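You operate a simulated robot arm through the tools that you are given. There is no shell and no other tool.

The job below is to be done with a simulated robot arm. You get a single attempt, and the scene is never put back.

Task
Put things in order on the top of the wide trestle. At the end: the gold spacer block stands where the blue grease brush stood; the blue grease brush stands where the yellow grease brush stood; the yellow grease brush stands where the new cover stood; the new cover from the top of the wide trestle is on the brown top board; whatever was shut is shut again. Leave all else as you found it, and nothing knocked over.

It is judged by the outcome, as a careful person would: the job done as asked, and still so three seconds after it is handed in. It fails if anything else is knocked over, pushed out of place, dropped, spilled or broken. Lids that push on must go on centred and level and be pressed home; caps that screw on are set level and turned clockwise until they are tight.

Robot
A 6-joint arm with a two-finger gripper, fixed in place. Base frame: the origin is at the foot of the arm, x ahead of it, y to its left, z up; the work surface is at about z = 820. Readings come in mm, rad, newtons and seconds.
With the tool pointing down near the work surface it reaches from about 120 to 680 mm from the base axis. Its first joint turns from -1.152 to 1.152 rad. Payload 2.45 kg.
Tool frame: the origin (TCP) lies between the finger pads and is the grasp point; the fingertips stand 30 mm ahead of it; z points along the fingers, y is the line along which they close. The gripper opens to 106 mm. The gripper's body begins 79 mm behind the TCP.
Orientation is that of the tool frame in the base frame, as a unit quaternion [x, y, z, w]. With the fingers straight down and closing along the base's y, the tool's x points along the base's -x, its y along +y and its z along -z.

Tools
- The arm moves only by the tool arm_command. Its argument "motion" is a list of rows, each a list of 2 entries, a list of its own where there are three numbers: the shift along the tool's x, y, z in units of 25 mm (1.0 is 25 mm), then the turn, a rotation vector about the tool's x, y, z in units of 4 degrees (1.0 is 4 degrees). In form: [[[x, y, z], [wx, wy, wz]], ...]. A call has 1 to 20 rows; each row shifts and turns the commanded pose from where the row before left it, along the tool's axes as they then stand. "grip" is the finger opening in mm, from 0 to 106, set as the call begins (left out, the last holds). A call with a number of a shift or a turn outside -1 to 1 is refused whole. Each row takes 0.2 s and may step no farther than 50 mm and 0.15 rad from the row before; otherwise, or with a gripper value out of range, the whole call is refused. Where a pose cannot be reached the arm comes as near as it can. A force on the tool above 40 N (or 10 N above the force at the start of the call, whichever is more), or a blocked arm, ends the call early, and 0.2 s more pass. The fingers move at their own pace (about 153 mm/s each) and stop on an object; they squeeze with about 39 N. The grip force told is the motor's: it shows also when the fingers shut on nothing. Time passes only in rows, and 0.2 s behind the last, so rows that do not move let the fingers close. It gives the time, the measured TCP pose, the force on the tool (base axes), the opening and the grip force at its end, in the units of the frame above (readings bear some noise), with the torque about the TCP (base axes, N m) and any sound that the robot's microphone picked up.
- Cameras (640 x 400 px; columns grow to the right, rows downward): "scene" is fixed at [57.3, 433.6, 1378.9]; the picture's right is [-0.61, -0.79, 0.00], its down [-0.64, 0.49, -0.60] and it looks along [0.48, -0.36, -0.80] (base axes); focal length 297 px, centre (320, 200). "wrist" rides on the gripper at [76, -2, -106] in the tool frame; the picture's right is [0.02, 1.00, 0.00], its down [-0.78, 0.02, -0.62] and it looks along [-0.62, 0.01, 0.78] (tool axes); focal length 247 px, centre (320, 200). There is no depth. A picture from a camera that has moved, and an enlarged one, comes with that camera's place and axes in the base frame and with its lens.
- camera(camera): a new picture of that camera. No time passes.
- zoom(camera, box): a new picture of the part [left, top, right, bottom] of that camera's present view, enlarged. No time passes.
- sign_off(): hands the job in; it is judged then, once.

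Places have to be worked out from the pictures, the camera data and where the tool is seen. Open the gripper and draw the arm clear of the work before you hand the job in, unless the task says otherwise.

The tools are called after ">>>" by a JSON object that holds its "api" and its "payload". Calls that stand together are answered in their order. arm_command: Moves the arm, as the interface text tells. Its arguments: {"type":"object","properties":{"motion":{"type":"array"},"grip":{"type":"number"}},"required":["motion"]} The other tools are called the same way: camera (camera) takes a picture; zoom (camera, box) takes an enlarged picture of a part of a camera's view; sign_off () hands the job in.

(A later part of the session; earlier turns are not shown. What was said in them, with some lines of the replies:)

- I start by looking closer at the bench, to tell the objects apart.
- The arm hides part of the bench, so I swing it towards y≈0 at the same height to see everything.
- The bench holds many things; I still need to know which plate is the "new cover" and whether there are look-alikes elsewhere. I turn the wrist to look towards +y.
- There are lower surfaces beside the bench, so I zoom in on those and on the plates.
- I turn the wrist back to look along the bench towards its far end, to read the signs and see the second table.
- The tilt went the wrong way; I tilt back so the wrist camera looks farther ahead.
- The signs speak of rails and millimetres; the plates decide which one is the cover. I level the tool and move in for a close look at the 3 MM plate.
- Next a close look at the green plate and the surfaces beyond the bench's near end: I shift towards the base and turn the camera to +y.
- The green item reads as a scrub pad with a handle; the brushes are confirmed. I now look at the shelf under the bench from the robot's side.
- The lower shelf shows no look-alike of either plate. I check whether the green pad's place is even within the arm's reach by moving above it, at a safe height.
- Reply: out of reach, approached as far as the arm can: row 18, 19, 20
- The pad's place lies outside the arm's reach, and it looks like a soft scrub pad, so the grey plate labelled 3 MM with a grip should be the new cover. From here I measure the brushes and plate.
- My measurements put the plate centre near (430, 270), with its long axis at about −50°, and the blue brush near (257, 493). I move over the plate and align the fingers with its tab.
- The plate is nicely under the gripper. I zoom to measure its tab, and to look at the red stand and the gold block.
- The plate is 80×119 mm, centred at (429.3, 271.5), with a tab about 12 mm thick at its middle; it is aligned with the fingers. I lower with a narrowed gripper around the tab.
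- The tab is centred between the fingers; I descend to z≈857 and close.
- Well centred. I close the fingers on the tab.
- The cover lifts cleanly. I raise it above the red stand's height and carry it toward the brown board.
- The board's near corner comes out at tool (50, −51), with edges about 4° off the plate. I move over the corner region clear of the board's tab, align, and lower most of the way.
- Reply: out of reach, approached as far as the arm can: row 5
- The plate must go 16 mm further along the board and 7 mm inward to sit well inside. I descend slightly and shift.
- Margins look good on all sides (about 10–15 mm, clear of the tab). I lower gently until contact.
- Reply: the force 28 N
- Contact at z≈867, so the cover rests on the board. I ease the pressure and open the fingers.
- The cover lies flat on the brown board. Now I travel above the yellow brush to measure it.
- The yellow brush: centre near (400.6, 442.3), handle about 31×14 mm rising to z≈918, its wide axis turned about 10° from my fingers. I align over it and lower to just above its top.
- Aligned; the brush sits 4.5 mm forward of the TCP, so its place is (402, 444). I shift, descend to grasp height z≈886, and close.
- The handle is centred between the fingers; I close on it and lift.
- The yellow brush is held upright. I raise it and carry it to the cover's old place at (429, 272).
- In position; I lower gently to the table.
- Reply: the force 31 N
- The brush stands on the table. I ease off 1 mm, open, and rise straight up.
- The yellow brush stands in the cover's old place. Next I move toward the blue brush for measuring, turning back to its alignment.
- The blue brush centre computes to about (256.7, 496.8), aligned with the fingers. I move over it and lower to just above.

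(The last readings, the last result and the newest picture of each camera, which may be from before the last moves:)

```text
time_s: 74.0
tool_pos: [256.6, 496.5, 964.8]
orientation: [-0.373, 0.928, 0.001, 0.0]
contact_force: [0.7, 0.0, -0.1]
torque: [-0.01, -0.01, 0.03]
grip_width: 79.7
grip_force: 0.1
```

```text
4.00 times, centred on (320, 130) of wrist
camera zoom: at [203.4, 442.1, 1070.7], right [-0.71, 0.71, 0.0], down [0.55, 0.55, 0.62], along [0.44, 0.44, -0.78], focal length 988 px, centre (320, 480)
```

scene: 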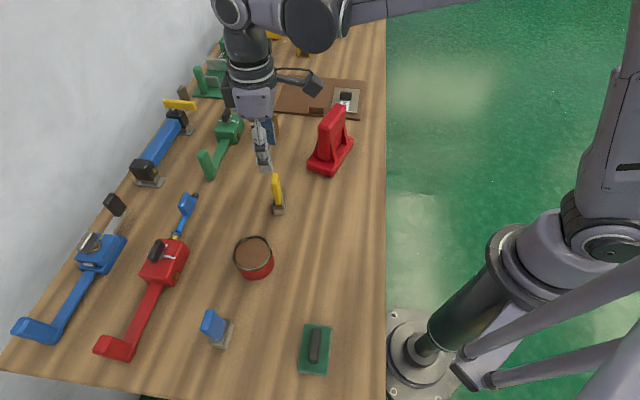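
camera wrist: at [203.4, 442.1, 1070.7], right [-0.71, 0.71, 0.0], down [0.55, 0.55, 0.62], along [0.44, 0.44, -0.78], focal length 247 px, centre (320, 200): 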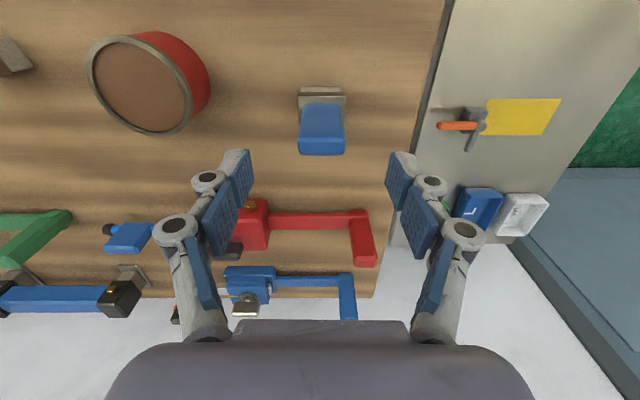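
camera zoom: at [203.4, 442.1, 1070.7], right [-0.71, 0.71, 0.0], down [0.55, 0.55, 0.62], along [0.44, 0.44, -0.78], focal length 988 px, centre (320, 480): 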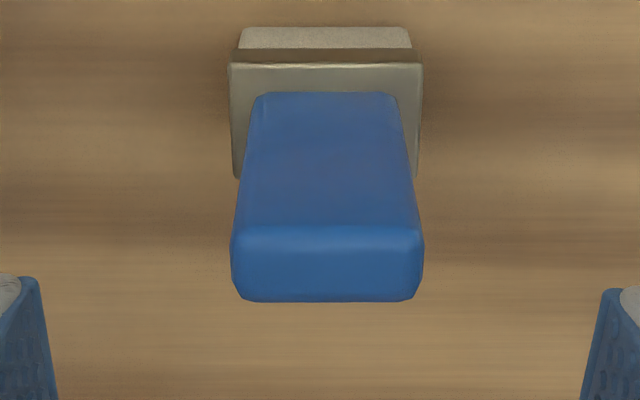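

It is centred within a millimetre. I descend and grip.

>>> {"api": "arm_command", "payload": {"motion": [[[0, 0, 1], [0, 0, 0]], [[0, 0, 1], [0, 0, 0]], [[0, 0, 0.6], [0, 0, 0]], [[0, 0, 0.55], [0, 0, 0]]], "grip": 60}}

>>> {"api": "camera", "payload": {"camera": "wrist"}}

```text
time_s: 75.0
tool_pos: [257.9, 495.6, 887.2]
orientation: [-0.373, 0.928, 0.0, 0.001]
contact_force: [1.0, 0.3, -0.2]
torque: [0.04, 0.03, 0.03]
grip_width: 59.9
grip_force: 0.1
```

```text
taken
camera wrist: at [203.9, 441.5, 992.7], right [-0.71, 0.71, 0.0], down [0.55, 0.55, 0.62], along [0.44, 0.44, -0.78], focal length 247 px, centre (320, 200)
```

wrist: 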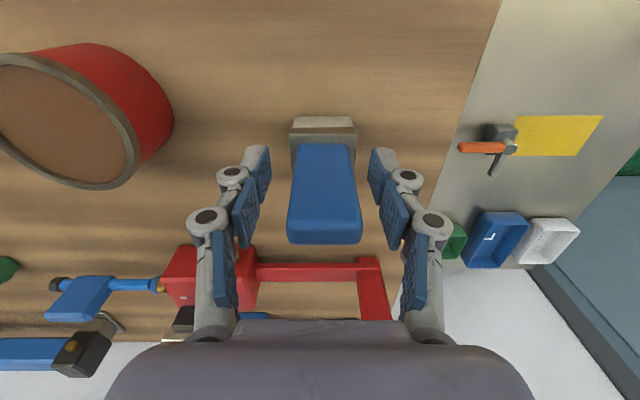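

>>> {"api": "arm_command", "payload": {"motion": [[[0, 0, 0], [0, 0, 0]], [[0, 0, 0], [0, 0, 0]], [[0, 0, 0], [0, 0, 0]]], "grip": 0}}

>>> {"api": "arm_command", "payload": {"motion": [[[0, 0, -0.5], [0, 0, 0]], [[0, 0, -1], [0, 0, 0]], [[0, 0, -1], [0, 0, 0]], [[0, 0, -1], [0, 0, 0]]]}}

>>> {"api": "camera", "payload": {"camera": "wrist"}}

```text
time_s: 75.8
tool_pos: [257.5, 495.9, 888.0]
orientation: [-0.372, 0.928, 0.001, 0.001]
contact_force: [-0.5, 0.4, 2.3]
torque: [0.03, 0.01, 0.01]
grip_width: 31.1
grip_force: 38.9
```

```text
time_s: 76.8
tool_pos: [258.0, 496.8, 975.6]
orientation: [-0.372, 0.928, 0.0, 0.001]
contact_force: [0.6, -1.2, -0.4]
torque: [-0.03, -0.02, 0.01]
grip_width: 31.0
grip_force: 39.4
```

```text
taken
camera wrist: at [203.7, 442.1, 1080.5], right [-0.71, 0.71, 0.0], down [0.55, 0.55, 0.62], along [0.44, 0.44, -0.78], focal length 247 px, centre (320, 200)
```

wrist: 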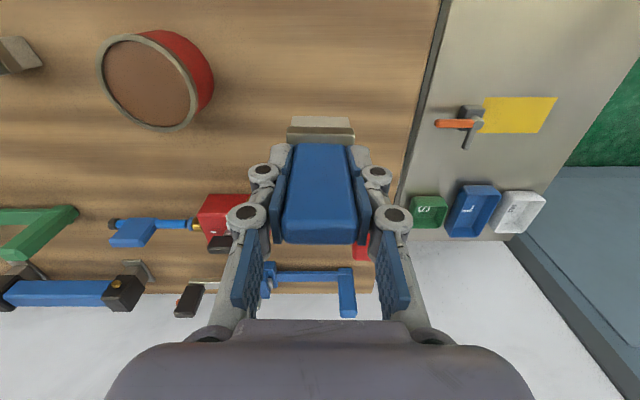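

Blue brush's place was (257.3, 496). I carry the brush high over to the yellow brush's old place (402.3, 444), turning it to the same alignment.

>>> {"api": "arm_command", "payload": {"motion": [[[0, 0, -1], [0, 0, 0]], [[-0.452, -0.92, 0], [0, 0, 0]], [[-0.452, -0.92, 0], [0, 0, 0]], [[-0.452, -0.92, 0], [0, 0, 0]], [[-0.452, -0.92, 0], [0, 0, 0]], [[-0.452, -0.92, 0], [0, 0, 0]], [[-0.452, -0.92, 0], [0, 0, 0]], [[0, 0, 0], [0, 0, -0.9]], [[0, 0, 0], [0, 0, -0.9]], [[0, 0, 0], [0, 0, -0.8]], [[0, 0, 1], [0, 0, 0]], [[0, 0, 1], [0, 0, 0]], [[0, 0, 1], [0, 0, 0]]]}}

>>> {"api": "camera", "payload": {"camera": "wrist"}}

>>> {"api": "camera", "payload": {"camera": "scene"}}

```text
time_s: 79.6
tool_pos: [403.2, 443.2, 924.9]
orientation: [-0.455, 0.891, 0.0, 0.001]
contact_force: [0.2, -0.1, -1.9]
torque: [0.0, 0.02, -0.01]
grip_width: 31.2
grip_force: 38.9
```

```text
taken
camera wrist: at [359.7, 380.4, 1030.1], right [-0.82, 0.57, 0.0], down [0.44, 0.64, 0.62], along [0.35, 0.51, -0.78], focal length 247 px, centre (320, 200)
```

wrist: 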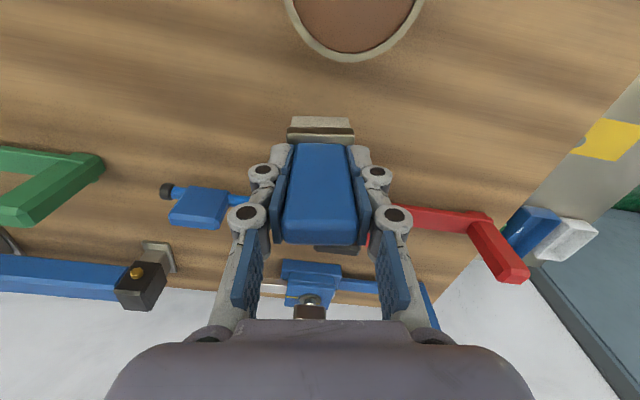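

```text
taken
```

scene: 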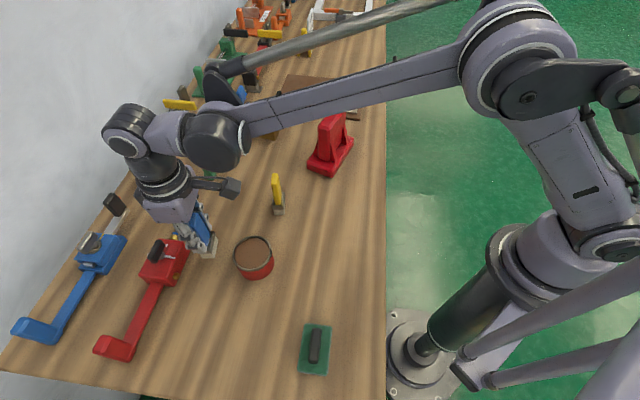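

The view matches the one I had with the yellow brush lifted here. I lower it to the table.

>>> {"api": "arm_command", "payload": {"motion": [[[0, 0, 0.6], [0, 0, 0]], [[0, 0, 0.6], [0, 0, 0]], [[0, 0, 0.16], [0, 0, 0]], [[0, 0, 0.06], [0, 0, 0]]]}}

>>> {"api": "arm_command", "payload": {"motion": [[[0, 0, 0.05], [0, 0, 0]], [[0, 0, 0.03], [0, 0, 0]]]}}

```text
time_s: 80.6
tool_pos: [402.8, 442.8, 889.4]
orientation: [-0.455, 0.89, 0.0, 0.001]
contact_force: [-0.5, 0.4, -1.1]
torque: [-0.02, -0.02, -0.01]
grip_width: 31.1
grip_force: 39.3
```

```text
time_s: 81.2
tool_pos: [404.0, 442.9, 887.1]
orientation: [-0.455, 0.891, -0.001, 0.001]
contact_force: [-0.2, -0.5, 1.4]
torque: [-0.04, -0.05, 0.02]
grip_width: 31.0
grip_force: 39.2
```

>>> {"api": "arm_command", "payload": {"motion": [[[0, 0, 0.04], [0, 0, 0]]]}}

```text
time_s: 81.6
tool_pos: [404.3, 443.4, 887.3]
orientation: [-0.454, 0.891, 0.001, 0.001]
contact_force: [1.0, 1.7, 16.2]
torque: [0.0, 0.0, -0.05]
grip_width: 31.0
grip_force: 38.9
```

Contact is firm at 16 N, so the blue brush stands on the table. I release it and rise.

>>> {"api": "arm_command", "payload": {"motion": [[[0, 0, -0.02], [0, 0, 0]], [[0, 0, 0], [0, 0, 0]], [[0, 0, 0], [0, 0, 0]]], "grip": 60}}

>>> {"api": "arm_command", "payload": {"motion": [[[0, 0, -1], [0, 0, 0]], [[0, 0, -1], [0, 0, 0]], [[0, 0, -1], [0, 0, 0]], [[0, 0, -1], [0, 0, 0]], [[0, 0, -1], [0, 0, 0]], [[0, 0, -1], [0, 0, 0]]]}}

>>> {"api": "camera", "payload": {"camera": "wrist"}}

>>> {"api": "camera", "payload": {"camera": "scene"}}

```text
time_s: 82.4
tool_pos: [403.8, 443.0, 887.0]
orientation: [-0.455, 0.891, 0.0, 0.001]
contact_force: [0.8, -0.2, 0.2]
torque: [-0.02, 0.01, 0.01]
grip_width: 60.0
grip_force: 0.0
```

```text
time_s: 83.8
tool_pos: [403.1, 441.4, 1035.4]
orientation: [-0.455, 0.891, 0.0, 0.001]
contact_force: [0.4, 0.0, 0.0]
torque: [0.01, 0.05, -0.02]
grip_width: 60.2
grip_force: 0.1
```

```text
taken
camera wrist: at [358.9, 378.6, 1140.8], right [-0.82, 0.57, 0.0], down [0.44, 0.64, 0.62], along [0.36, 0.51, -0.78], focal length 247 px, centre (320, 200)
```

wrist: 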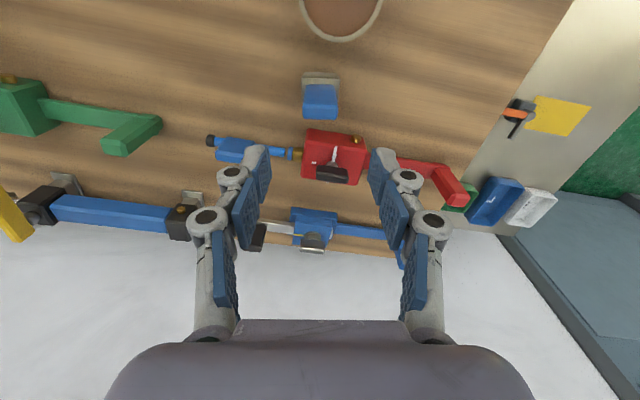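

```text
taken
```

scene: 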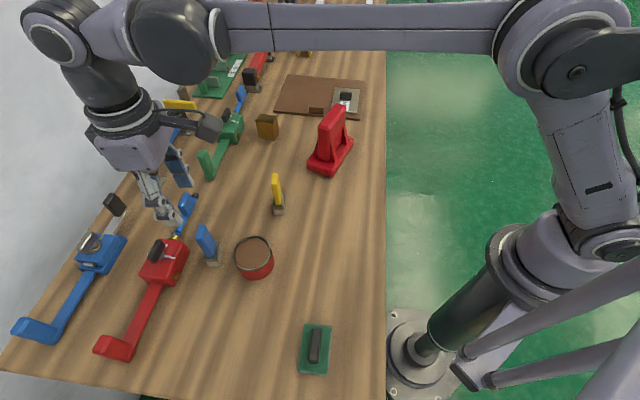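

The blue brush stands in the yellow one's old place. Now I head toward the gold block, stopping short to measure it.

>>> {"api": "arm_command", "payload": {"motion": [[[0.447, -0.938, 0], [0, 0, 0]], [[0.447, -0.938, 0], [0, 0, 0]], [[0.447, -0.938, 0], [0, 0, 0]], [[0.447, -0.938, 0], [0, 0, 0]], [[0.447, -0.938, 0], [0, 0, 0]], [[0.447, -0.938, 0], [0, 0, 0]], [[0.447, -0.938, 0], [0, 0, 0]], [[0.447, -0.938, 0], [0, 0, 0]], [[0.447, -0.938, 0], [0, 0, 0]], [[0.447, -0.938, 0], [0, 0, 0.9]], [[0.447, -0.938, 0], [0, 0, 0.9]], [[0, 0, 0], [0, 0, 0.8]]], "grip": 106}}

>>> {"api": "camera", "payload": {"camera": "wrist"}}

>>> {"api": "camera", "payload": {"camera": "scene"}}

```text
time_s: 86.4
tool_pos: [536.5, 191.3, 1036.9]
orientation: [-0.372, 0.928, 0.001, 0.001]
contact_force: [0.7, 0.7, -0.7]
torque: [0.01, 0.01, 0.0]
grip_width: 106.0
grip_force: 0.0
```

```text
taken
camera wrist: at [482.7, 136.5, 1142.1], right [-0.71, 0.71, 0.0], down [0.55, 0.55, 0.62], along [0.44, 0.44, -0.78], focal length 247 px, centre (320, 200)
```

wrist: 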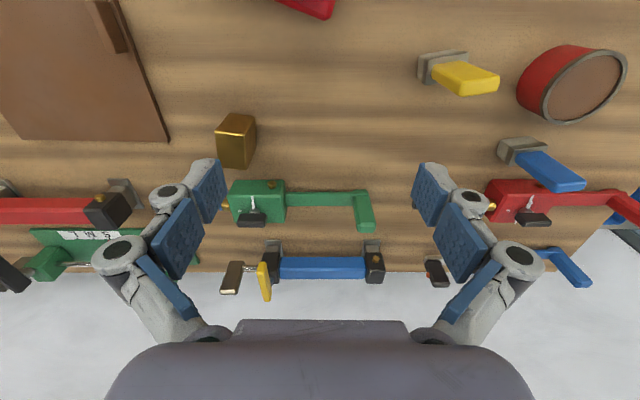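

```text
taken
```

scene: 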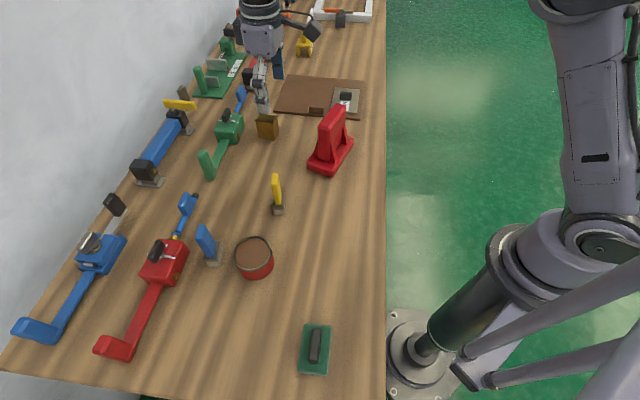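

>>> {"api": "zoom", "payload": {"camera": "wrist", "box": [180, 90, 340, 190]}}

>>> {"api": "zoom", "payload": {"camera": "scene", "box": [220, 90, 320, 155]}}

```text
4.00 times, centred on (260, 140) of wrist
camera zoom: at [482.7, 136.5, 1142.1], right [-0.71, 0.71, 0.0], down [0.55, 0.55, 0.62], along [0.44, 0.44, -0.78], focal length 988 px, centre (560, 440)
```

zoom: 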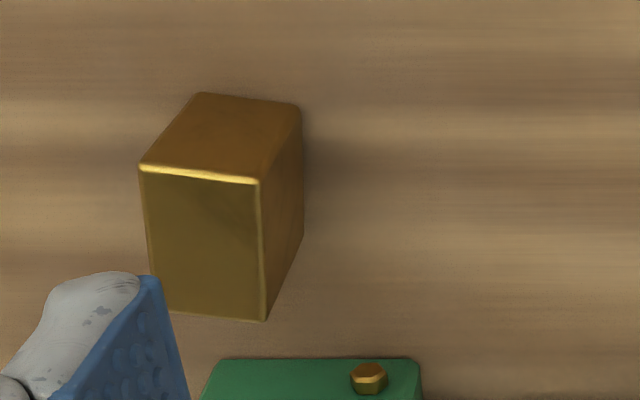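

```text
6.15 times, centred on (270, 122) of scene
camera zoom: at [57.3, 433.5, 1378.9], right [-0.61, -0.79, 0.0], down [-0.64, 0.49, -0.6], along [0.48, -0.36, -0.8], focal length 1826 px, centre (628, 677)
```

zoom: 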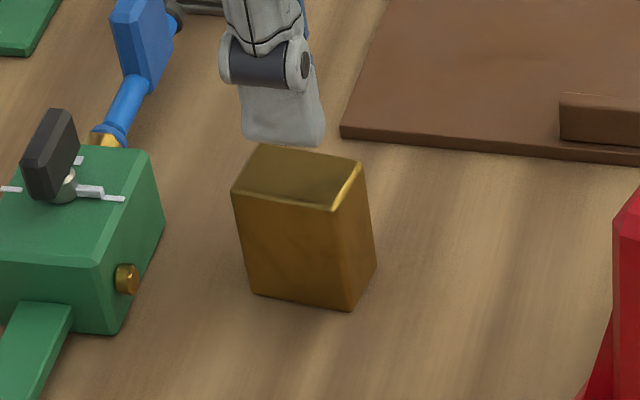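

The gold block measures about 32×48×60 mm, centred near (655, 159), near the edge of reach. I go to a pre-grasp 50 mm on the near side of it, aligned with its faces, and lower a bit.

>>> {"api": "arm_command", "payload": {"motion": [[[-0.139, -0.994, 0], [0, 0, 0]], [[-0.139, -0.994, 0], [0, 0, 0]], [[-0.139, -0.994, 0], [0, 0, 0]], [[-0.139, -0.994, 0], [0, 0, 0]], [[0, 0, 0], [0, 0, 0.85]], [[0, 0, 0], [0, 0, 0.8]], [[0, 0, 1], [0, 0, 0]], [[0, 0, 1], [0, 0, 0]], [[0, 0, 1], [0, 0, 0]]], "grip": 80}}

>>> {"api": "camera", "payload": {"camera": "wrist"}}

>>> {"api": "zoom", "payload": {"camera": "wrist", "box": [240, 130, 400, 230]}}

>>> {"api": "camera", "payload": {"camera": "scene"}}

```text
time_s: 88.4
tool_pos: [616.8, 129.9, 959.7]
orientation: [-0.318, 0.948, 0.001, 0.0]
contact_force: [-1.0, 0.1, -0.3]
torque: [0.0, 0.0, 0.03]
grip_width: 80.2
grip_force: 0.0
```

```text
taken
camera wrist: at [557.9, 81.4, 1065.8], right [-0.62, 0.78, 0.0], down [0.61, 0.48, 0.62], along [0.49, 0.39, -0.78], focal length 247 px, centre (320, 200)
```

wrist: 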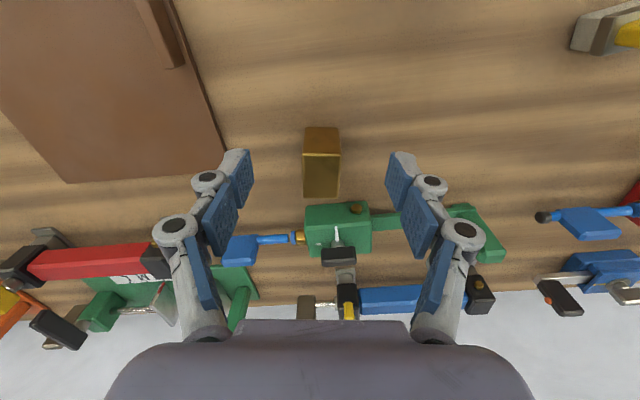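

```text
4.00 times, centred on (320, 180) of wrist
camera zoom: at [557.9, 81.4, 1065.8], right [-0.62, 0.78, 0.0], down [0.61, 0.48, 0.62], along [0.49, 0.39, -0.78], focal length 988 px, centre (320, 280)
```

zoom: 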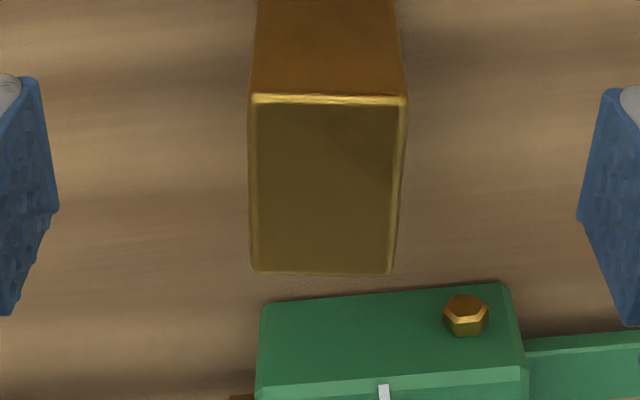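

```text
taken
```

scene: 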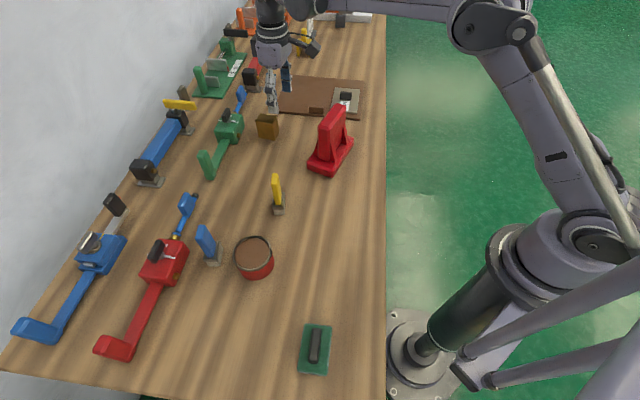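

Block centre is 46 mm ahead and 1 mm to the side. I lower on the near side of it to z≈862, then check before sliding forward.

>>> {"api": "arm_command", "payload": {"motion": [[[0, 0.034, 1], [0, 0, 0]], [[0, 0, 1], [0, 0, 0]], [[0, 0, 1], [0, 0, 0]], [[0, 0, 0.9], [0, 0, 0]]]}}

>>> {"api": "camera", "payload": {"camera": "wrist"}}

```text
time_s: 89.4
tool_pos: [616.4, 129.0, 863.3]
orientation: [-0.318, 0.948, 0.001, 0.0]
contact_force: [-0.1, -0.6, 0.2]
torque: [0.02, 0.02, 0.0]
grip_width: 79.9
grip_force: 0.0
```

```text
taken
camera wrist: at [556.3, 82.3, 969.3], right [-0.62, 0.78, 0.0], down [0.61, 0.48, 0.62], along [0.49, 0.39, -0.78], focal length 247 px, centre (320, 200)
```

wrist: 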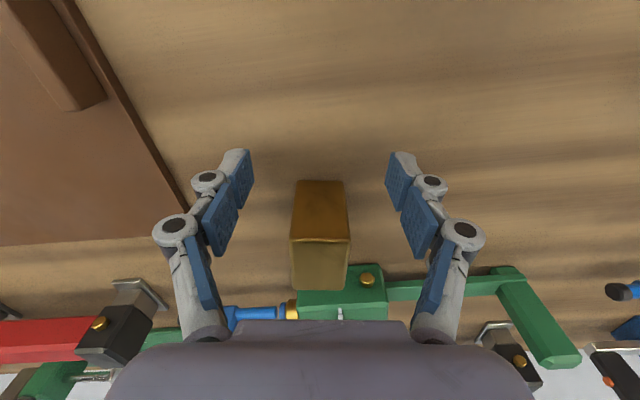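

Clear on both sides. I slide forward over the block.

>>> {"api": "arm_command", "payload": {"motion": [[[-0.6, 0, 0], [0, 0, 0]], [[-0.6, 0, 0], [0, 0, 0]], [[-0.5, 0, 0], [0, 0, 0]]]}}

>>> {"api": "camera", "payload": {"camera": "wrist"}}

>>> {"api": "zoom", "payload": {"camera": "scene", "box": [200, 60, 340, 170]}}

```text
time_s: 90.2
tool_pos: [651.0, 154.0, 862.8]
orientation: [-0.319, 0.948, 0.001, 0.0]
contact_force: [0.0, -0.3, 0.7]
torque: [0.02, -0.01, 0.02]
grip_width: 80.3
grip_force: 0.0
```

```text
taken
camera wrist: at [590.5, 107.7, 969.0], right [-0.62, 0.78, 0.0], down [0.61, 0.48, 0.62], along [0.49, 0.39, -0.78], focal length 247 px, centre (320, 200)
```

wrist: 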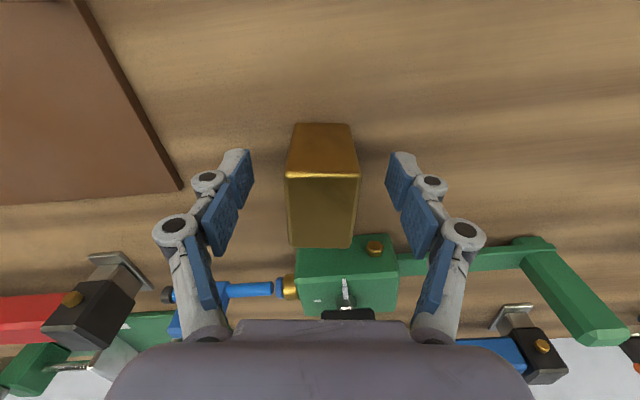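

```text
3.64 times, centred on (270, 115) of scene
camera zoom: at [57.3, 433.6, 1378.9], right [-0.61, -0.79, 0.0], down [-0.64, 0.49, -0.6], along [0.48, -0.36, -0.8], focal length 1079 px, centre (502, 509)
```

zoom: 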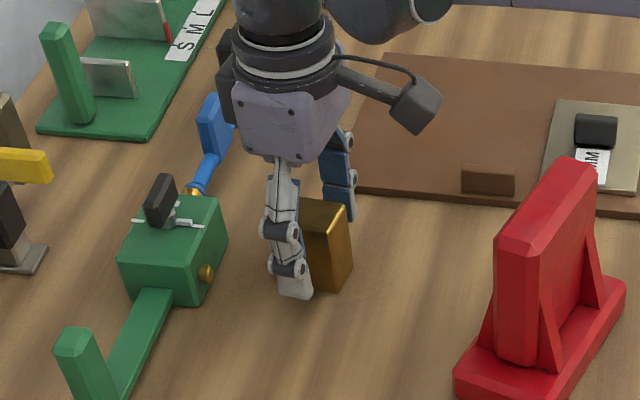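

The block is centred between the fingers within 5 mm. I close and lift slightly while drawing back.

>>> {"api": "arm_command", "payload": {"motion": [[[0, 0, 0], [0, 0, 0]], [[0, 0, 0], [0, 0, 0]], [[0, 0, 0], [0, 0, 0]]], "grip": 0}}

>>> {"api": "arm_command", "payload": {"motion": [[[0, 0, -0.4], [0, 0, 0]], [[0, 0, -0.6], [0, 0, 0]]]}}

>>> {"api": "camera", "payload": {"camera": "wrist"}}

```text
time_s: 91.0
tool_pos: [650.1, 155.1, 863.4]
orientation: [-0.318, 0.948, 0.001, 0.001]
contact_force: [0.0, 1.9, 5.1]
torque: [0.09, 0.09, -0.07]
grip_width: 34.0
grip_force: 39.0
```

```text
time_s: 91.6
tool_pos: [650.7, 154.2, 888.6]
orientation: [-0.318, 0.948, 0.0, 0.001]
contact_force: [0.5, 0.0, -1.0]
torque: [-0.01, -0.02, -0.04]
grip_width: 33.8
grip_force: 38.8
```

```text
taken
camera wrist: at [590.5, 106.8, 994.5], right [-0.62, 0.78, 0.0], down [0.61, 0.48, 0.62], along [0.49, 0.39, -0.78], focal length 247 px, centre (320, 200)
```

wrist: 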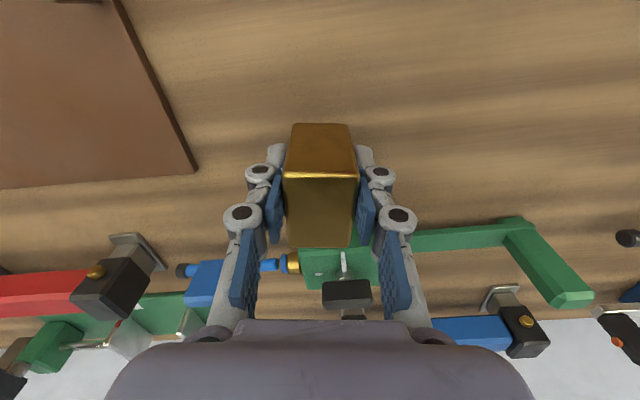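

The block is held firmly. I draw back while rising, re-align the wrist, and carry it at z≈1010 toward the blue brush's old place.

>>> {"api": "arm_command", "payload": {"motion": [[[0.8, 0, -1], [0, 0, 0]], [[0.8, 0, -1], [0, 0, 0]], [[0, 0, -1], [0, 0, 0]], [[0, 0, -1], [0, 0, 0]], [[0, 0, -1], [0, 0, 0]], [[0, 0, 0], [0, 0, -0.85]], [[0, 0, 0], [0, 0, -0.8]]]}}

>>> {"api": "arm_command", "payload": {"motion": [[[0.025, 0.98, 0], [0, 0, 0]], [[0.025, 0.98, 0], [0, 0, 0]], [[0.025, 0.98, 0], [0, 0, 0]], [[0.025, 0.98, 0], [0, 0, 0]], [[0.025, 0.98, 0], [0, 0, 0]], [[0.025, 0.98, 0], [0, 0, 0]], [[0.025, 0.98, 0], [0, 0, 0]], [[0.025, 0.98, 0], [0, 0, 0]], [[0.025, 0.98, 0], [0, 0, 0]], [[0.025, 0.98, 0], [0, 0, 0]], [[0.025, 0.98, 0], [0, 0, 0]], [[0.025, 0.98, 0], [0, 0, 0]], [[0.025, 0.98, 0], [0, 0, 0]], [[0.025, 0.98, 0], [0, 0, 0]], [[0.025, 0.98, 0], [0, 0, 0]], [[0.025, 0.98, 0], [0, 0, 0]]]}}

>>> {"api": "camera", "payload": {"camera": "wrist"}}

>>> {"api": "camera", "payload": {"camera": "scene"}}

```text
time_s: 93.2
tool_pos: [618.2, 130.7, 1014.5]
orientation: [-0.372, 0.928, 0.001, 0.001]
contact_force: [0.0, 0.2, -1.5]
torque: [-0.02, 0.02, -0.01]
grip_width: 34.2
grip_force: 39.3
```

```text
time_s: 96.6
tool_pos: [342.2, 408.8, 1015.3]
orientation: [-0.371, 0.929, 0.0, 0.001]
contact_force: [0.7, 0.2, -0.4]
torque: [0.0, 0.02, -0.01]
grip_width: 34.2
grip_force: 39.5
```

```text
taken
camera wrist: at [286.6, 353.9, 1120.2], right [-0.71, 0.71, 0.0], down [0.55, 0.55, 0.62], along [0.44, 0.44, -0.78], focal length 247 px, centre (320, 200)
```

wrist: 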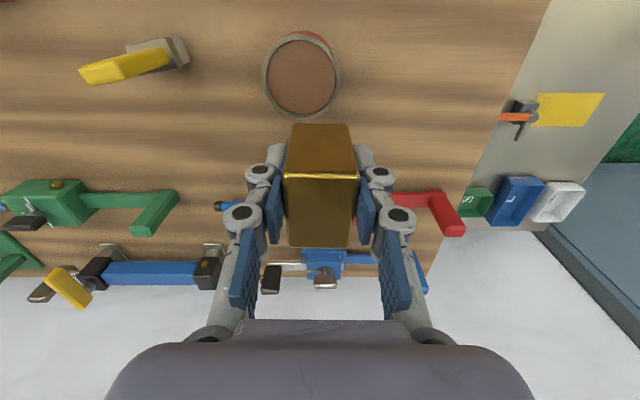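

```text
taken
```

scene: 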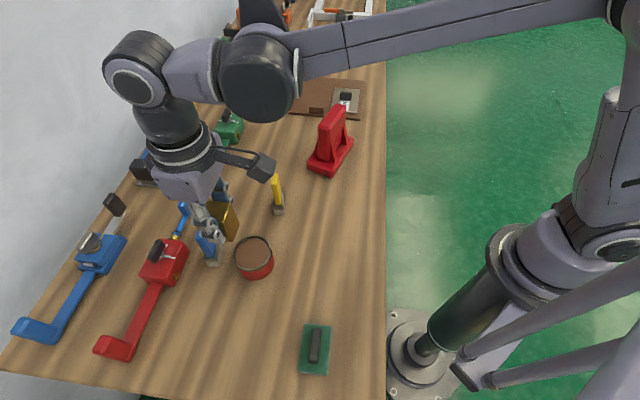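

On course; I complete the carry and descend most of the way.

>>> {"api": "arm_command", "payload": {"motion": [[[0.047, 0.974, 0], [0, 0, 0]], [[0.047, 0.974, 0], [0, 0, 0]], [[0.047, 0.974, 0], [0, 0, 0]], [[0.047, 0.974, 0], [0, 0, 0]], [[0.047, 0.974, 0], [0, 0, 0]], [[0, 0, 1], [0, 0, 0]], [[0, 0, 1], [0, 0, 0]], [[0, 0, 1], [0, 0, 0]], [[0, 0, 1], [0, 0, 0]]]}}

>>> {"api": "camera", "payload": {"camera": "scene"}}

```text
time_s: 98.6
tool_pos: [251.1, 489.7, 913.2]
orientation: [-0.372, 0.928, 0.001, 0.001]
contact_force: [0.1, -0.2, -1.4]
torque: [0.0, -0.02, 0.0]
grip_width: 34.1
grip_force: 39.2
```

```text
taken
```

scene: 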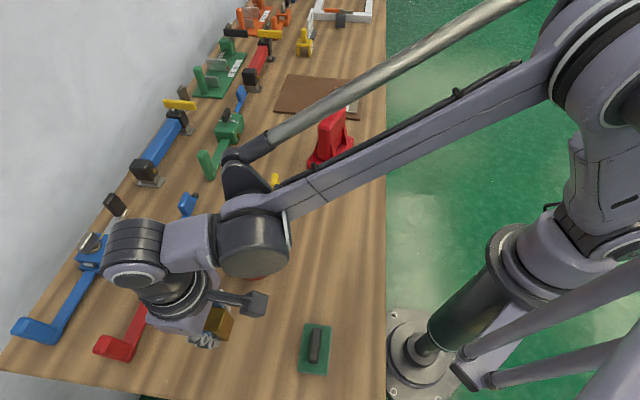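

I'm 4 mm short, so I correct that and lower to the table.

>>> {"api": "arm_command", "payload": {"motion": [[[-0.17, 0, 0], [0, 0, 0]], [[0, 0, 0.8], [0, 0, 0]], [[0, 0, 0.8], [0, 0, 0]], [[0, 0, 0.2], [0, 0, 0]], [[0, 0, 0.08], [0, 0, 0]]]}}

>>> {"api": "camera", "payload": {"camera": "wrist"}}

```text
time_s: 99.8
tool_pos: [255.2, 494.4, 866.4]
orientation: [-0.373, 0.928, 0.001, 0.001]
contact_force: [0.2, -0.9, -1.6]
torque: [0.02, 0.01, -0.04]
grip_width: 33.8
grip_force: 38.6
```

```text
taken
camera wrist: at [201.3, 440.0, 972.6], right [-0.71, 0.71, 0.0], down [0.55, 0.55, 0.62], along [0.44, 0.44, -0.78], focal length 247 px, centre (320, 200)
```

wrist: 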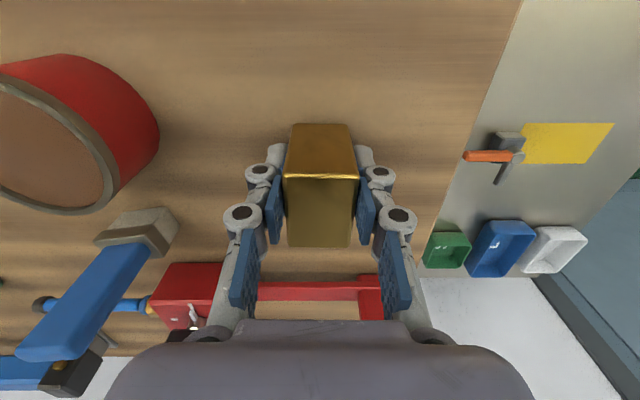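

The block's centre is within 2 mm of the target; I lower the last few millimetres by feel.

>>> {"api": "arm_command", "payload": {"motion": [[[0, 0, 0.06], [0, 0, 0]], [[0, 0, 0.04], [0, 0, 0]], [[0, 0, 0.03], [0, 0, 0]]]}}

```text
time_s: 100.6
tool_pos: [255.9, 493.7, 862.6]
orientation: [-0.372, 0.928, 0.0, 0.001]
contact_force: [-0.7, -0.9, 3.4]
torque: [0.06, 0.03, -0.01]
grip_width: 34.1
grip_force: 38.9
```

>>> {"api": "arm_command", "payload": {"motion": [[[0, 0, 0.03], [0, 0, 0]]]}}

```text
time_s: 101.0
tool_pos: [255.2, 494.8, 863.2]
orientation: [-0.371, 0.928, 0.0, 0.001]
contact_force: [-0.2, -2.5, 20.0]
torque: [0.1, -0.08, 0.0]
grip_width: 34.2
grip_force: 39.5
```

The block stands on the table. I open the fingers and rise straight up, then retreat.

>>> {"api": "arm_command", "payload": {"motion": [[[0, 0, -0.02], [0, 0, 0]], [[0, 0, 0], [0, 0, 0]], [[0, 0, 0], [0, 0, 0]]], "grip": 60}}

>>> {"api": "arm_command", "payload": {"motion": [[[0, 0, -1], [0, 0, 0]], [[0, 0, -1], [0, 0, 0]], [[0, 0, -1], [0, 0, 0]], [[0, 0, -1], [0, 0, 0]], [[0, 0, -1], [0, 0, 0]], [[0, 0, -1], [0, 0, 0]], [[0, 0, -1], [0, 0, 0]]]}}

>>> {"api": "camera", "payload": {"camera": "wrist"}}

```text
time_s: 101.8
tool_pos: [255.2, 495.6, 862.7]
orientation: [-0.372, 0.928, 0.001, 0.001]
contact_force: [0.2, -0.2, 0.3]
torque: [-0.03, -0.02, 0.02]
grip_width: 59.8
grip_force: 0.0
```

```text
time_s: 103.4
tool_pos: [254.5, 493.7, 1039.8]
orientation: [-0.373, 0.928, 0.0, 0.002]
contact_force: [0.5, 0.2, 0.4]
torque: [0.0, 0.02, 0.01]
grip_width: 60.2
grip_force: 0.2
```

```text
taken
camera wrist: at [201.0, 439.4, 1144.5], right [-0.71, 0.71, 0.0], down [0.55, 0.55, 0.62], along [0.44, 0.44, -0.78], focal length 247 px, centre (320, 200)
```

wrist: 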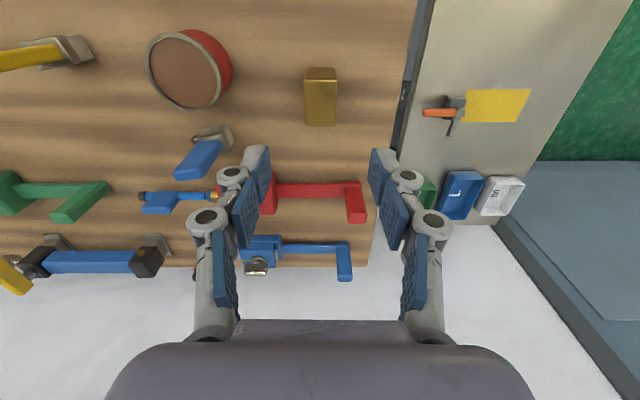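

All four objects are placed. I draw the arm clear of the bench and check the final scene.

>>> {"api": "arm_command", "payload": {"motion": [[[0.843, -0.949, -0.3], [0, 0, 0]], [[0.843, -0.949, -0.3], [0, 0, 0]], [[0.843, -0.949, -0.3], [0, 0, 0]], [[0.843, -0.949, -0.3], [0, 0, 0]], [[0.843, -0.949, -0.3], [0, 0, 0]], [[0.843, -0.949, -0.3], [0, 0, 0]], [[0.843, -0.949, -0.3], [0, 0, 0]], [[0.843, -0.949, -0.3], [0, 0, 0]], [[0.843, -0.949, -0.3], [0, 0, 0]], [[0.843, -0.949, -0.3], [0, 0, 0]], [[0.843, -0.949, -0.3], [0, 0, 0]], [[0.843, -0.949, -0.3], [0, 0, 0]], [[0.843, -0.949, -0.3], [0, 0, 0]], [[0.843, -0.949, -0.3], [0, 0, 0]]], "grip": 106}}

>>> {"api": "camera", "payload": {"camera": "scene"}}

>>> {"api": "camera", "payload": {"camera": "wrist"}}

```text
time_s: 106.4
tool_pos: [270.3, 48.2, 1141.6]
orientation: [-0.372, 0.928, 0.001, 0.001]
contact_force: [0.3, 0.1, -0.2]
torque: [0.01, -0.02, -0.02]
grip_width: 105.9
grip_force: 0.1
```

```text
taken
```

scene: 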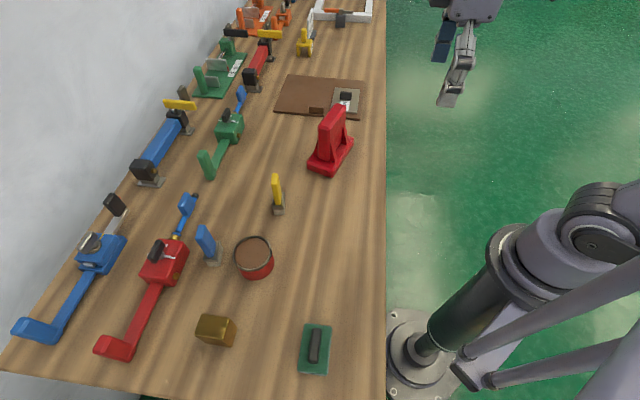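

```text
taken
camera wrist: at [216.1, -5.1, 1247.2], right [-0.71, 0.71, 0.0], down [0.55, 0.55, 0.62], along [0.44, 0.44, -0.78], focal length 247 px, centre (320, 200)
```

wrist: 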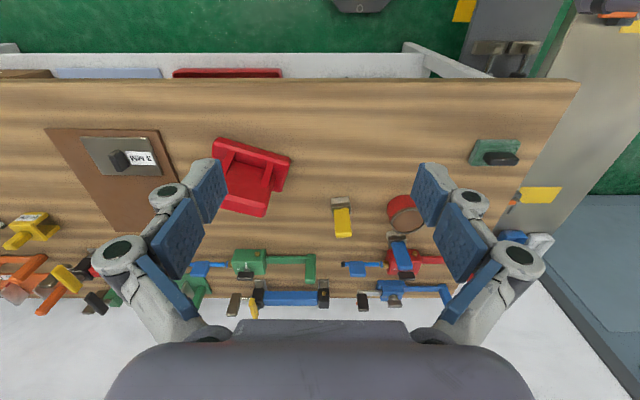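

Everything stands upright where asked: the 3 MM cover on the brown board, yellow brush at the cover's place, blue at the yellow's, and gold block at the blue's. Nothing else looks disturbed, I opened nothing, and the arm is clear with the gripper open, so I hand the job in.

>>> {"api": "sign_off", "payload": {}}

```text
The job is handed in.
```

I finished the moves and handed the job in, but I had to guess which object was the "new cover". No object was marked as the cover, so I took it to be the grey plate labelled "3 MM". The other candidate was the green pad with the black handle. I ruled it out because it looks like a scrub pad and the arm cannot reach it with the tool pointing down.

Final positions, from my readings and the last pictures:

| Object | Where it is now | Base position (x, y, mm) |
|---|---|---|
| Grey "3 MM" plate (taken as the new cover) | Flat on the near corner of the brown board, clear of the board's tab | (640, −107) |
| Yellow grease brush | Upright where the plate was | (429, 272) |
| Blue grease brush | Upright where the yellow brush was | (404, 443) |
| Gold spacer block | Standing where the blue brush was | (258, 498) |

- **Accuracy:** I judge each of the two brushes and the block to be within about 2 mm of the place it was meant to take.
- **Everything else:** nothing was opened, so nothing needed shutting. The last pictures show nothing else moved or knocked over.
- **Arm:** it was clear of the bench with the gripper open before I handed in.
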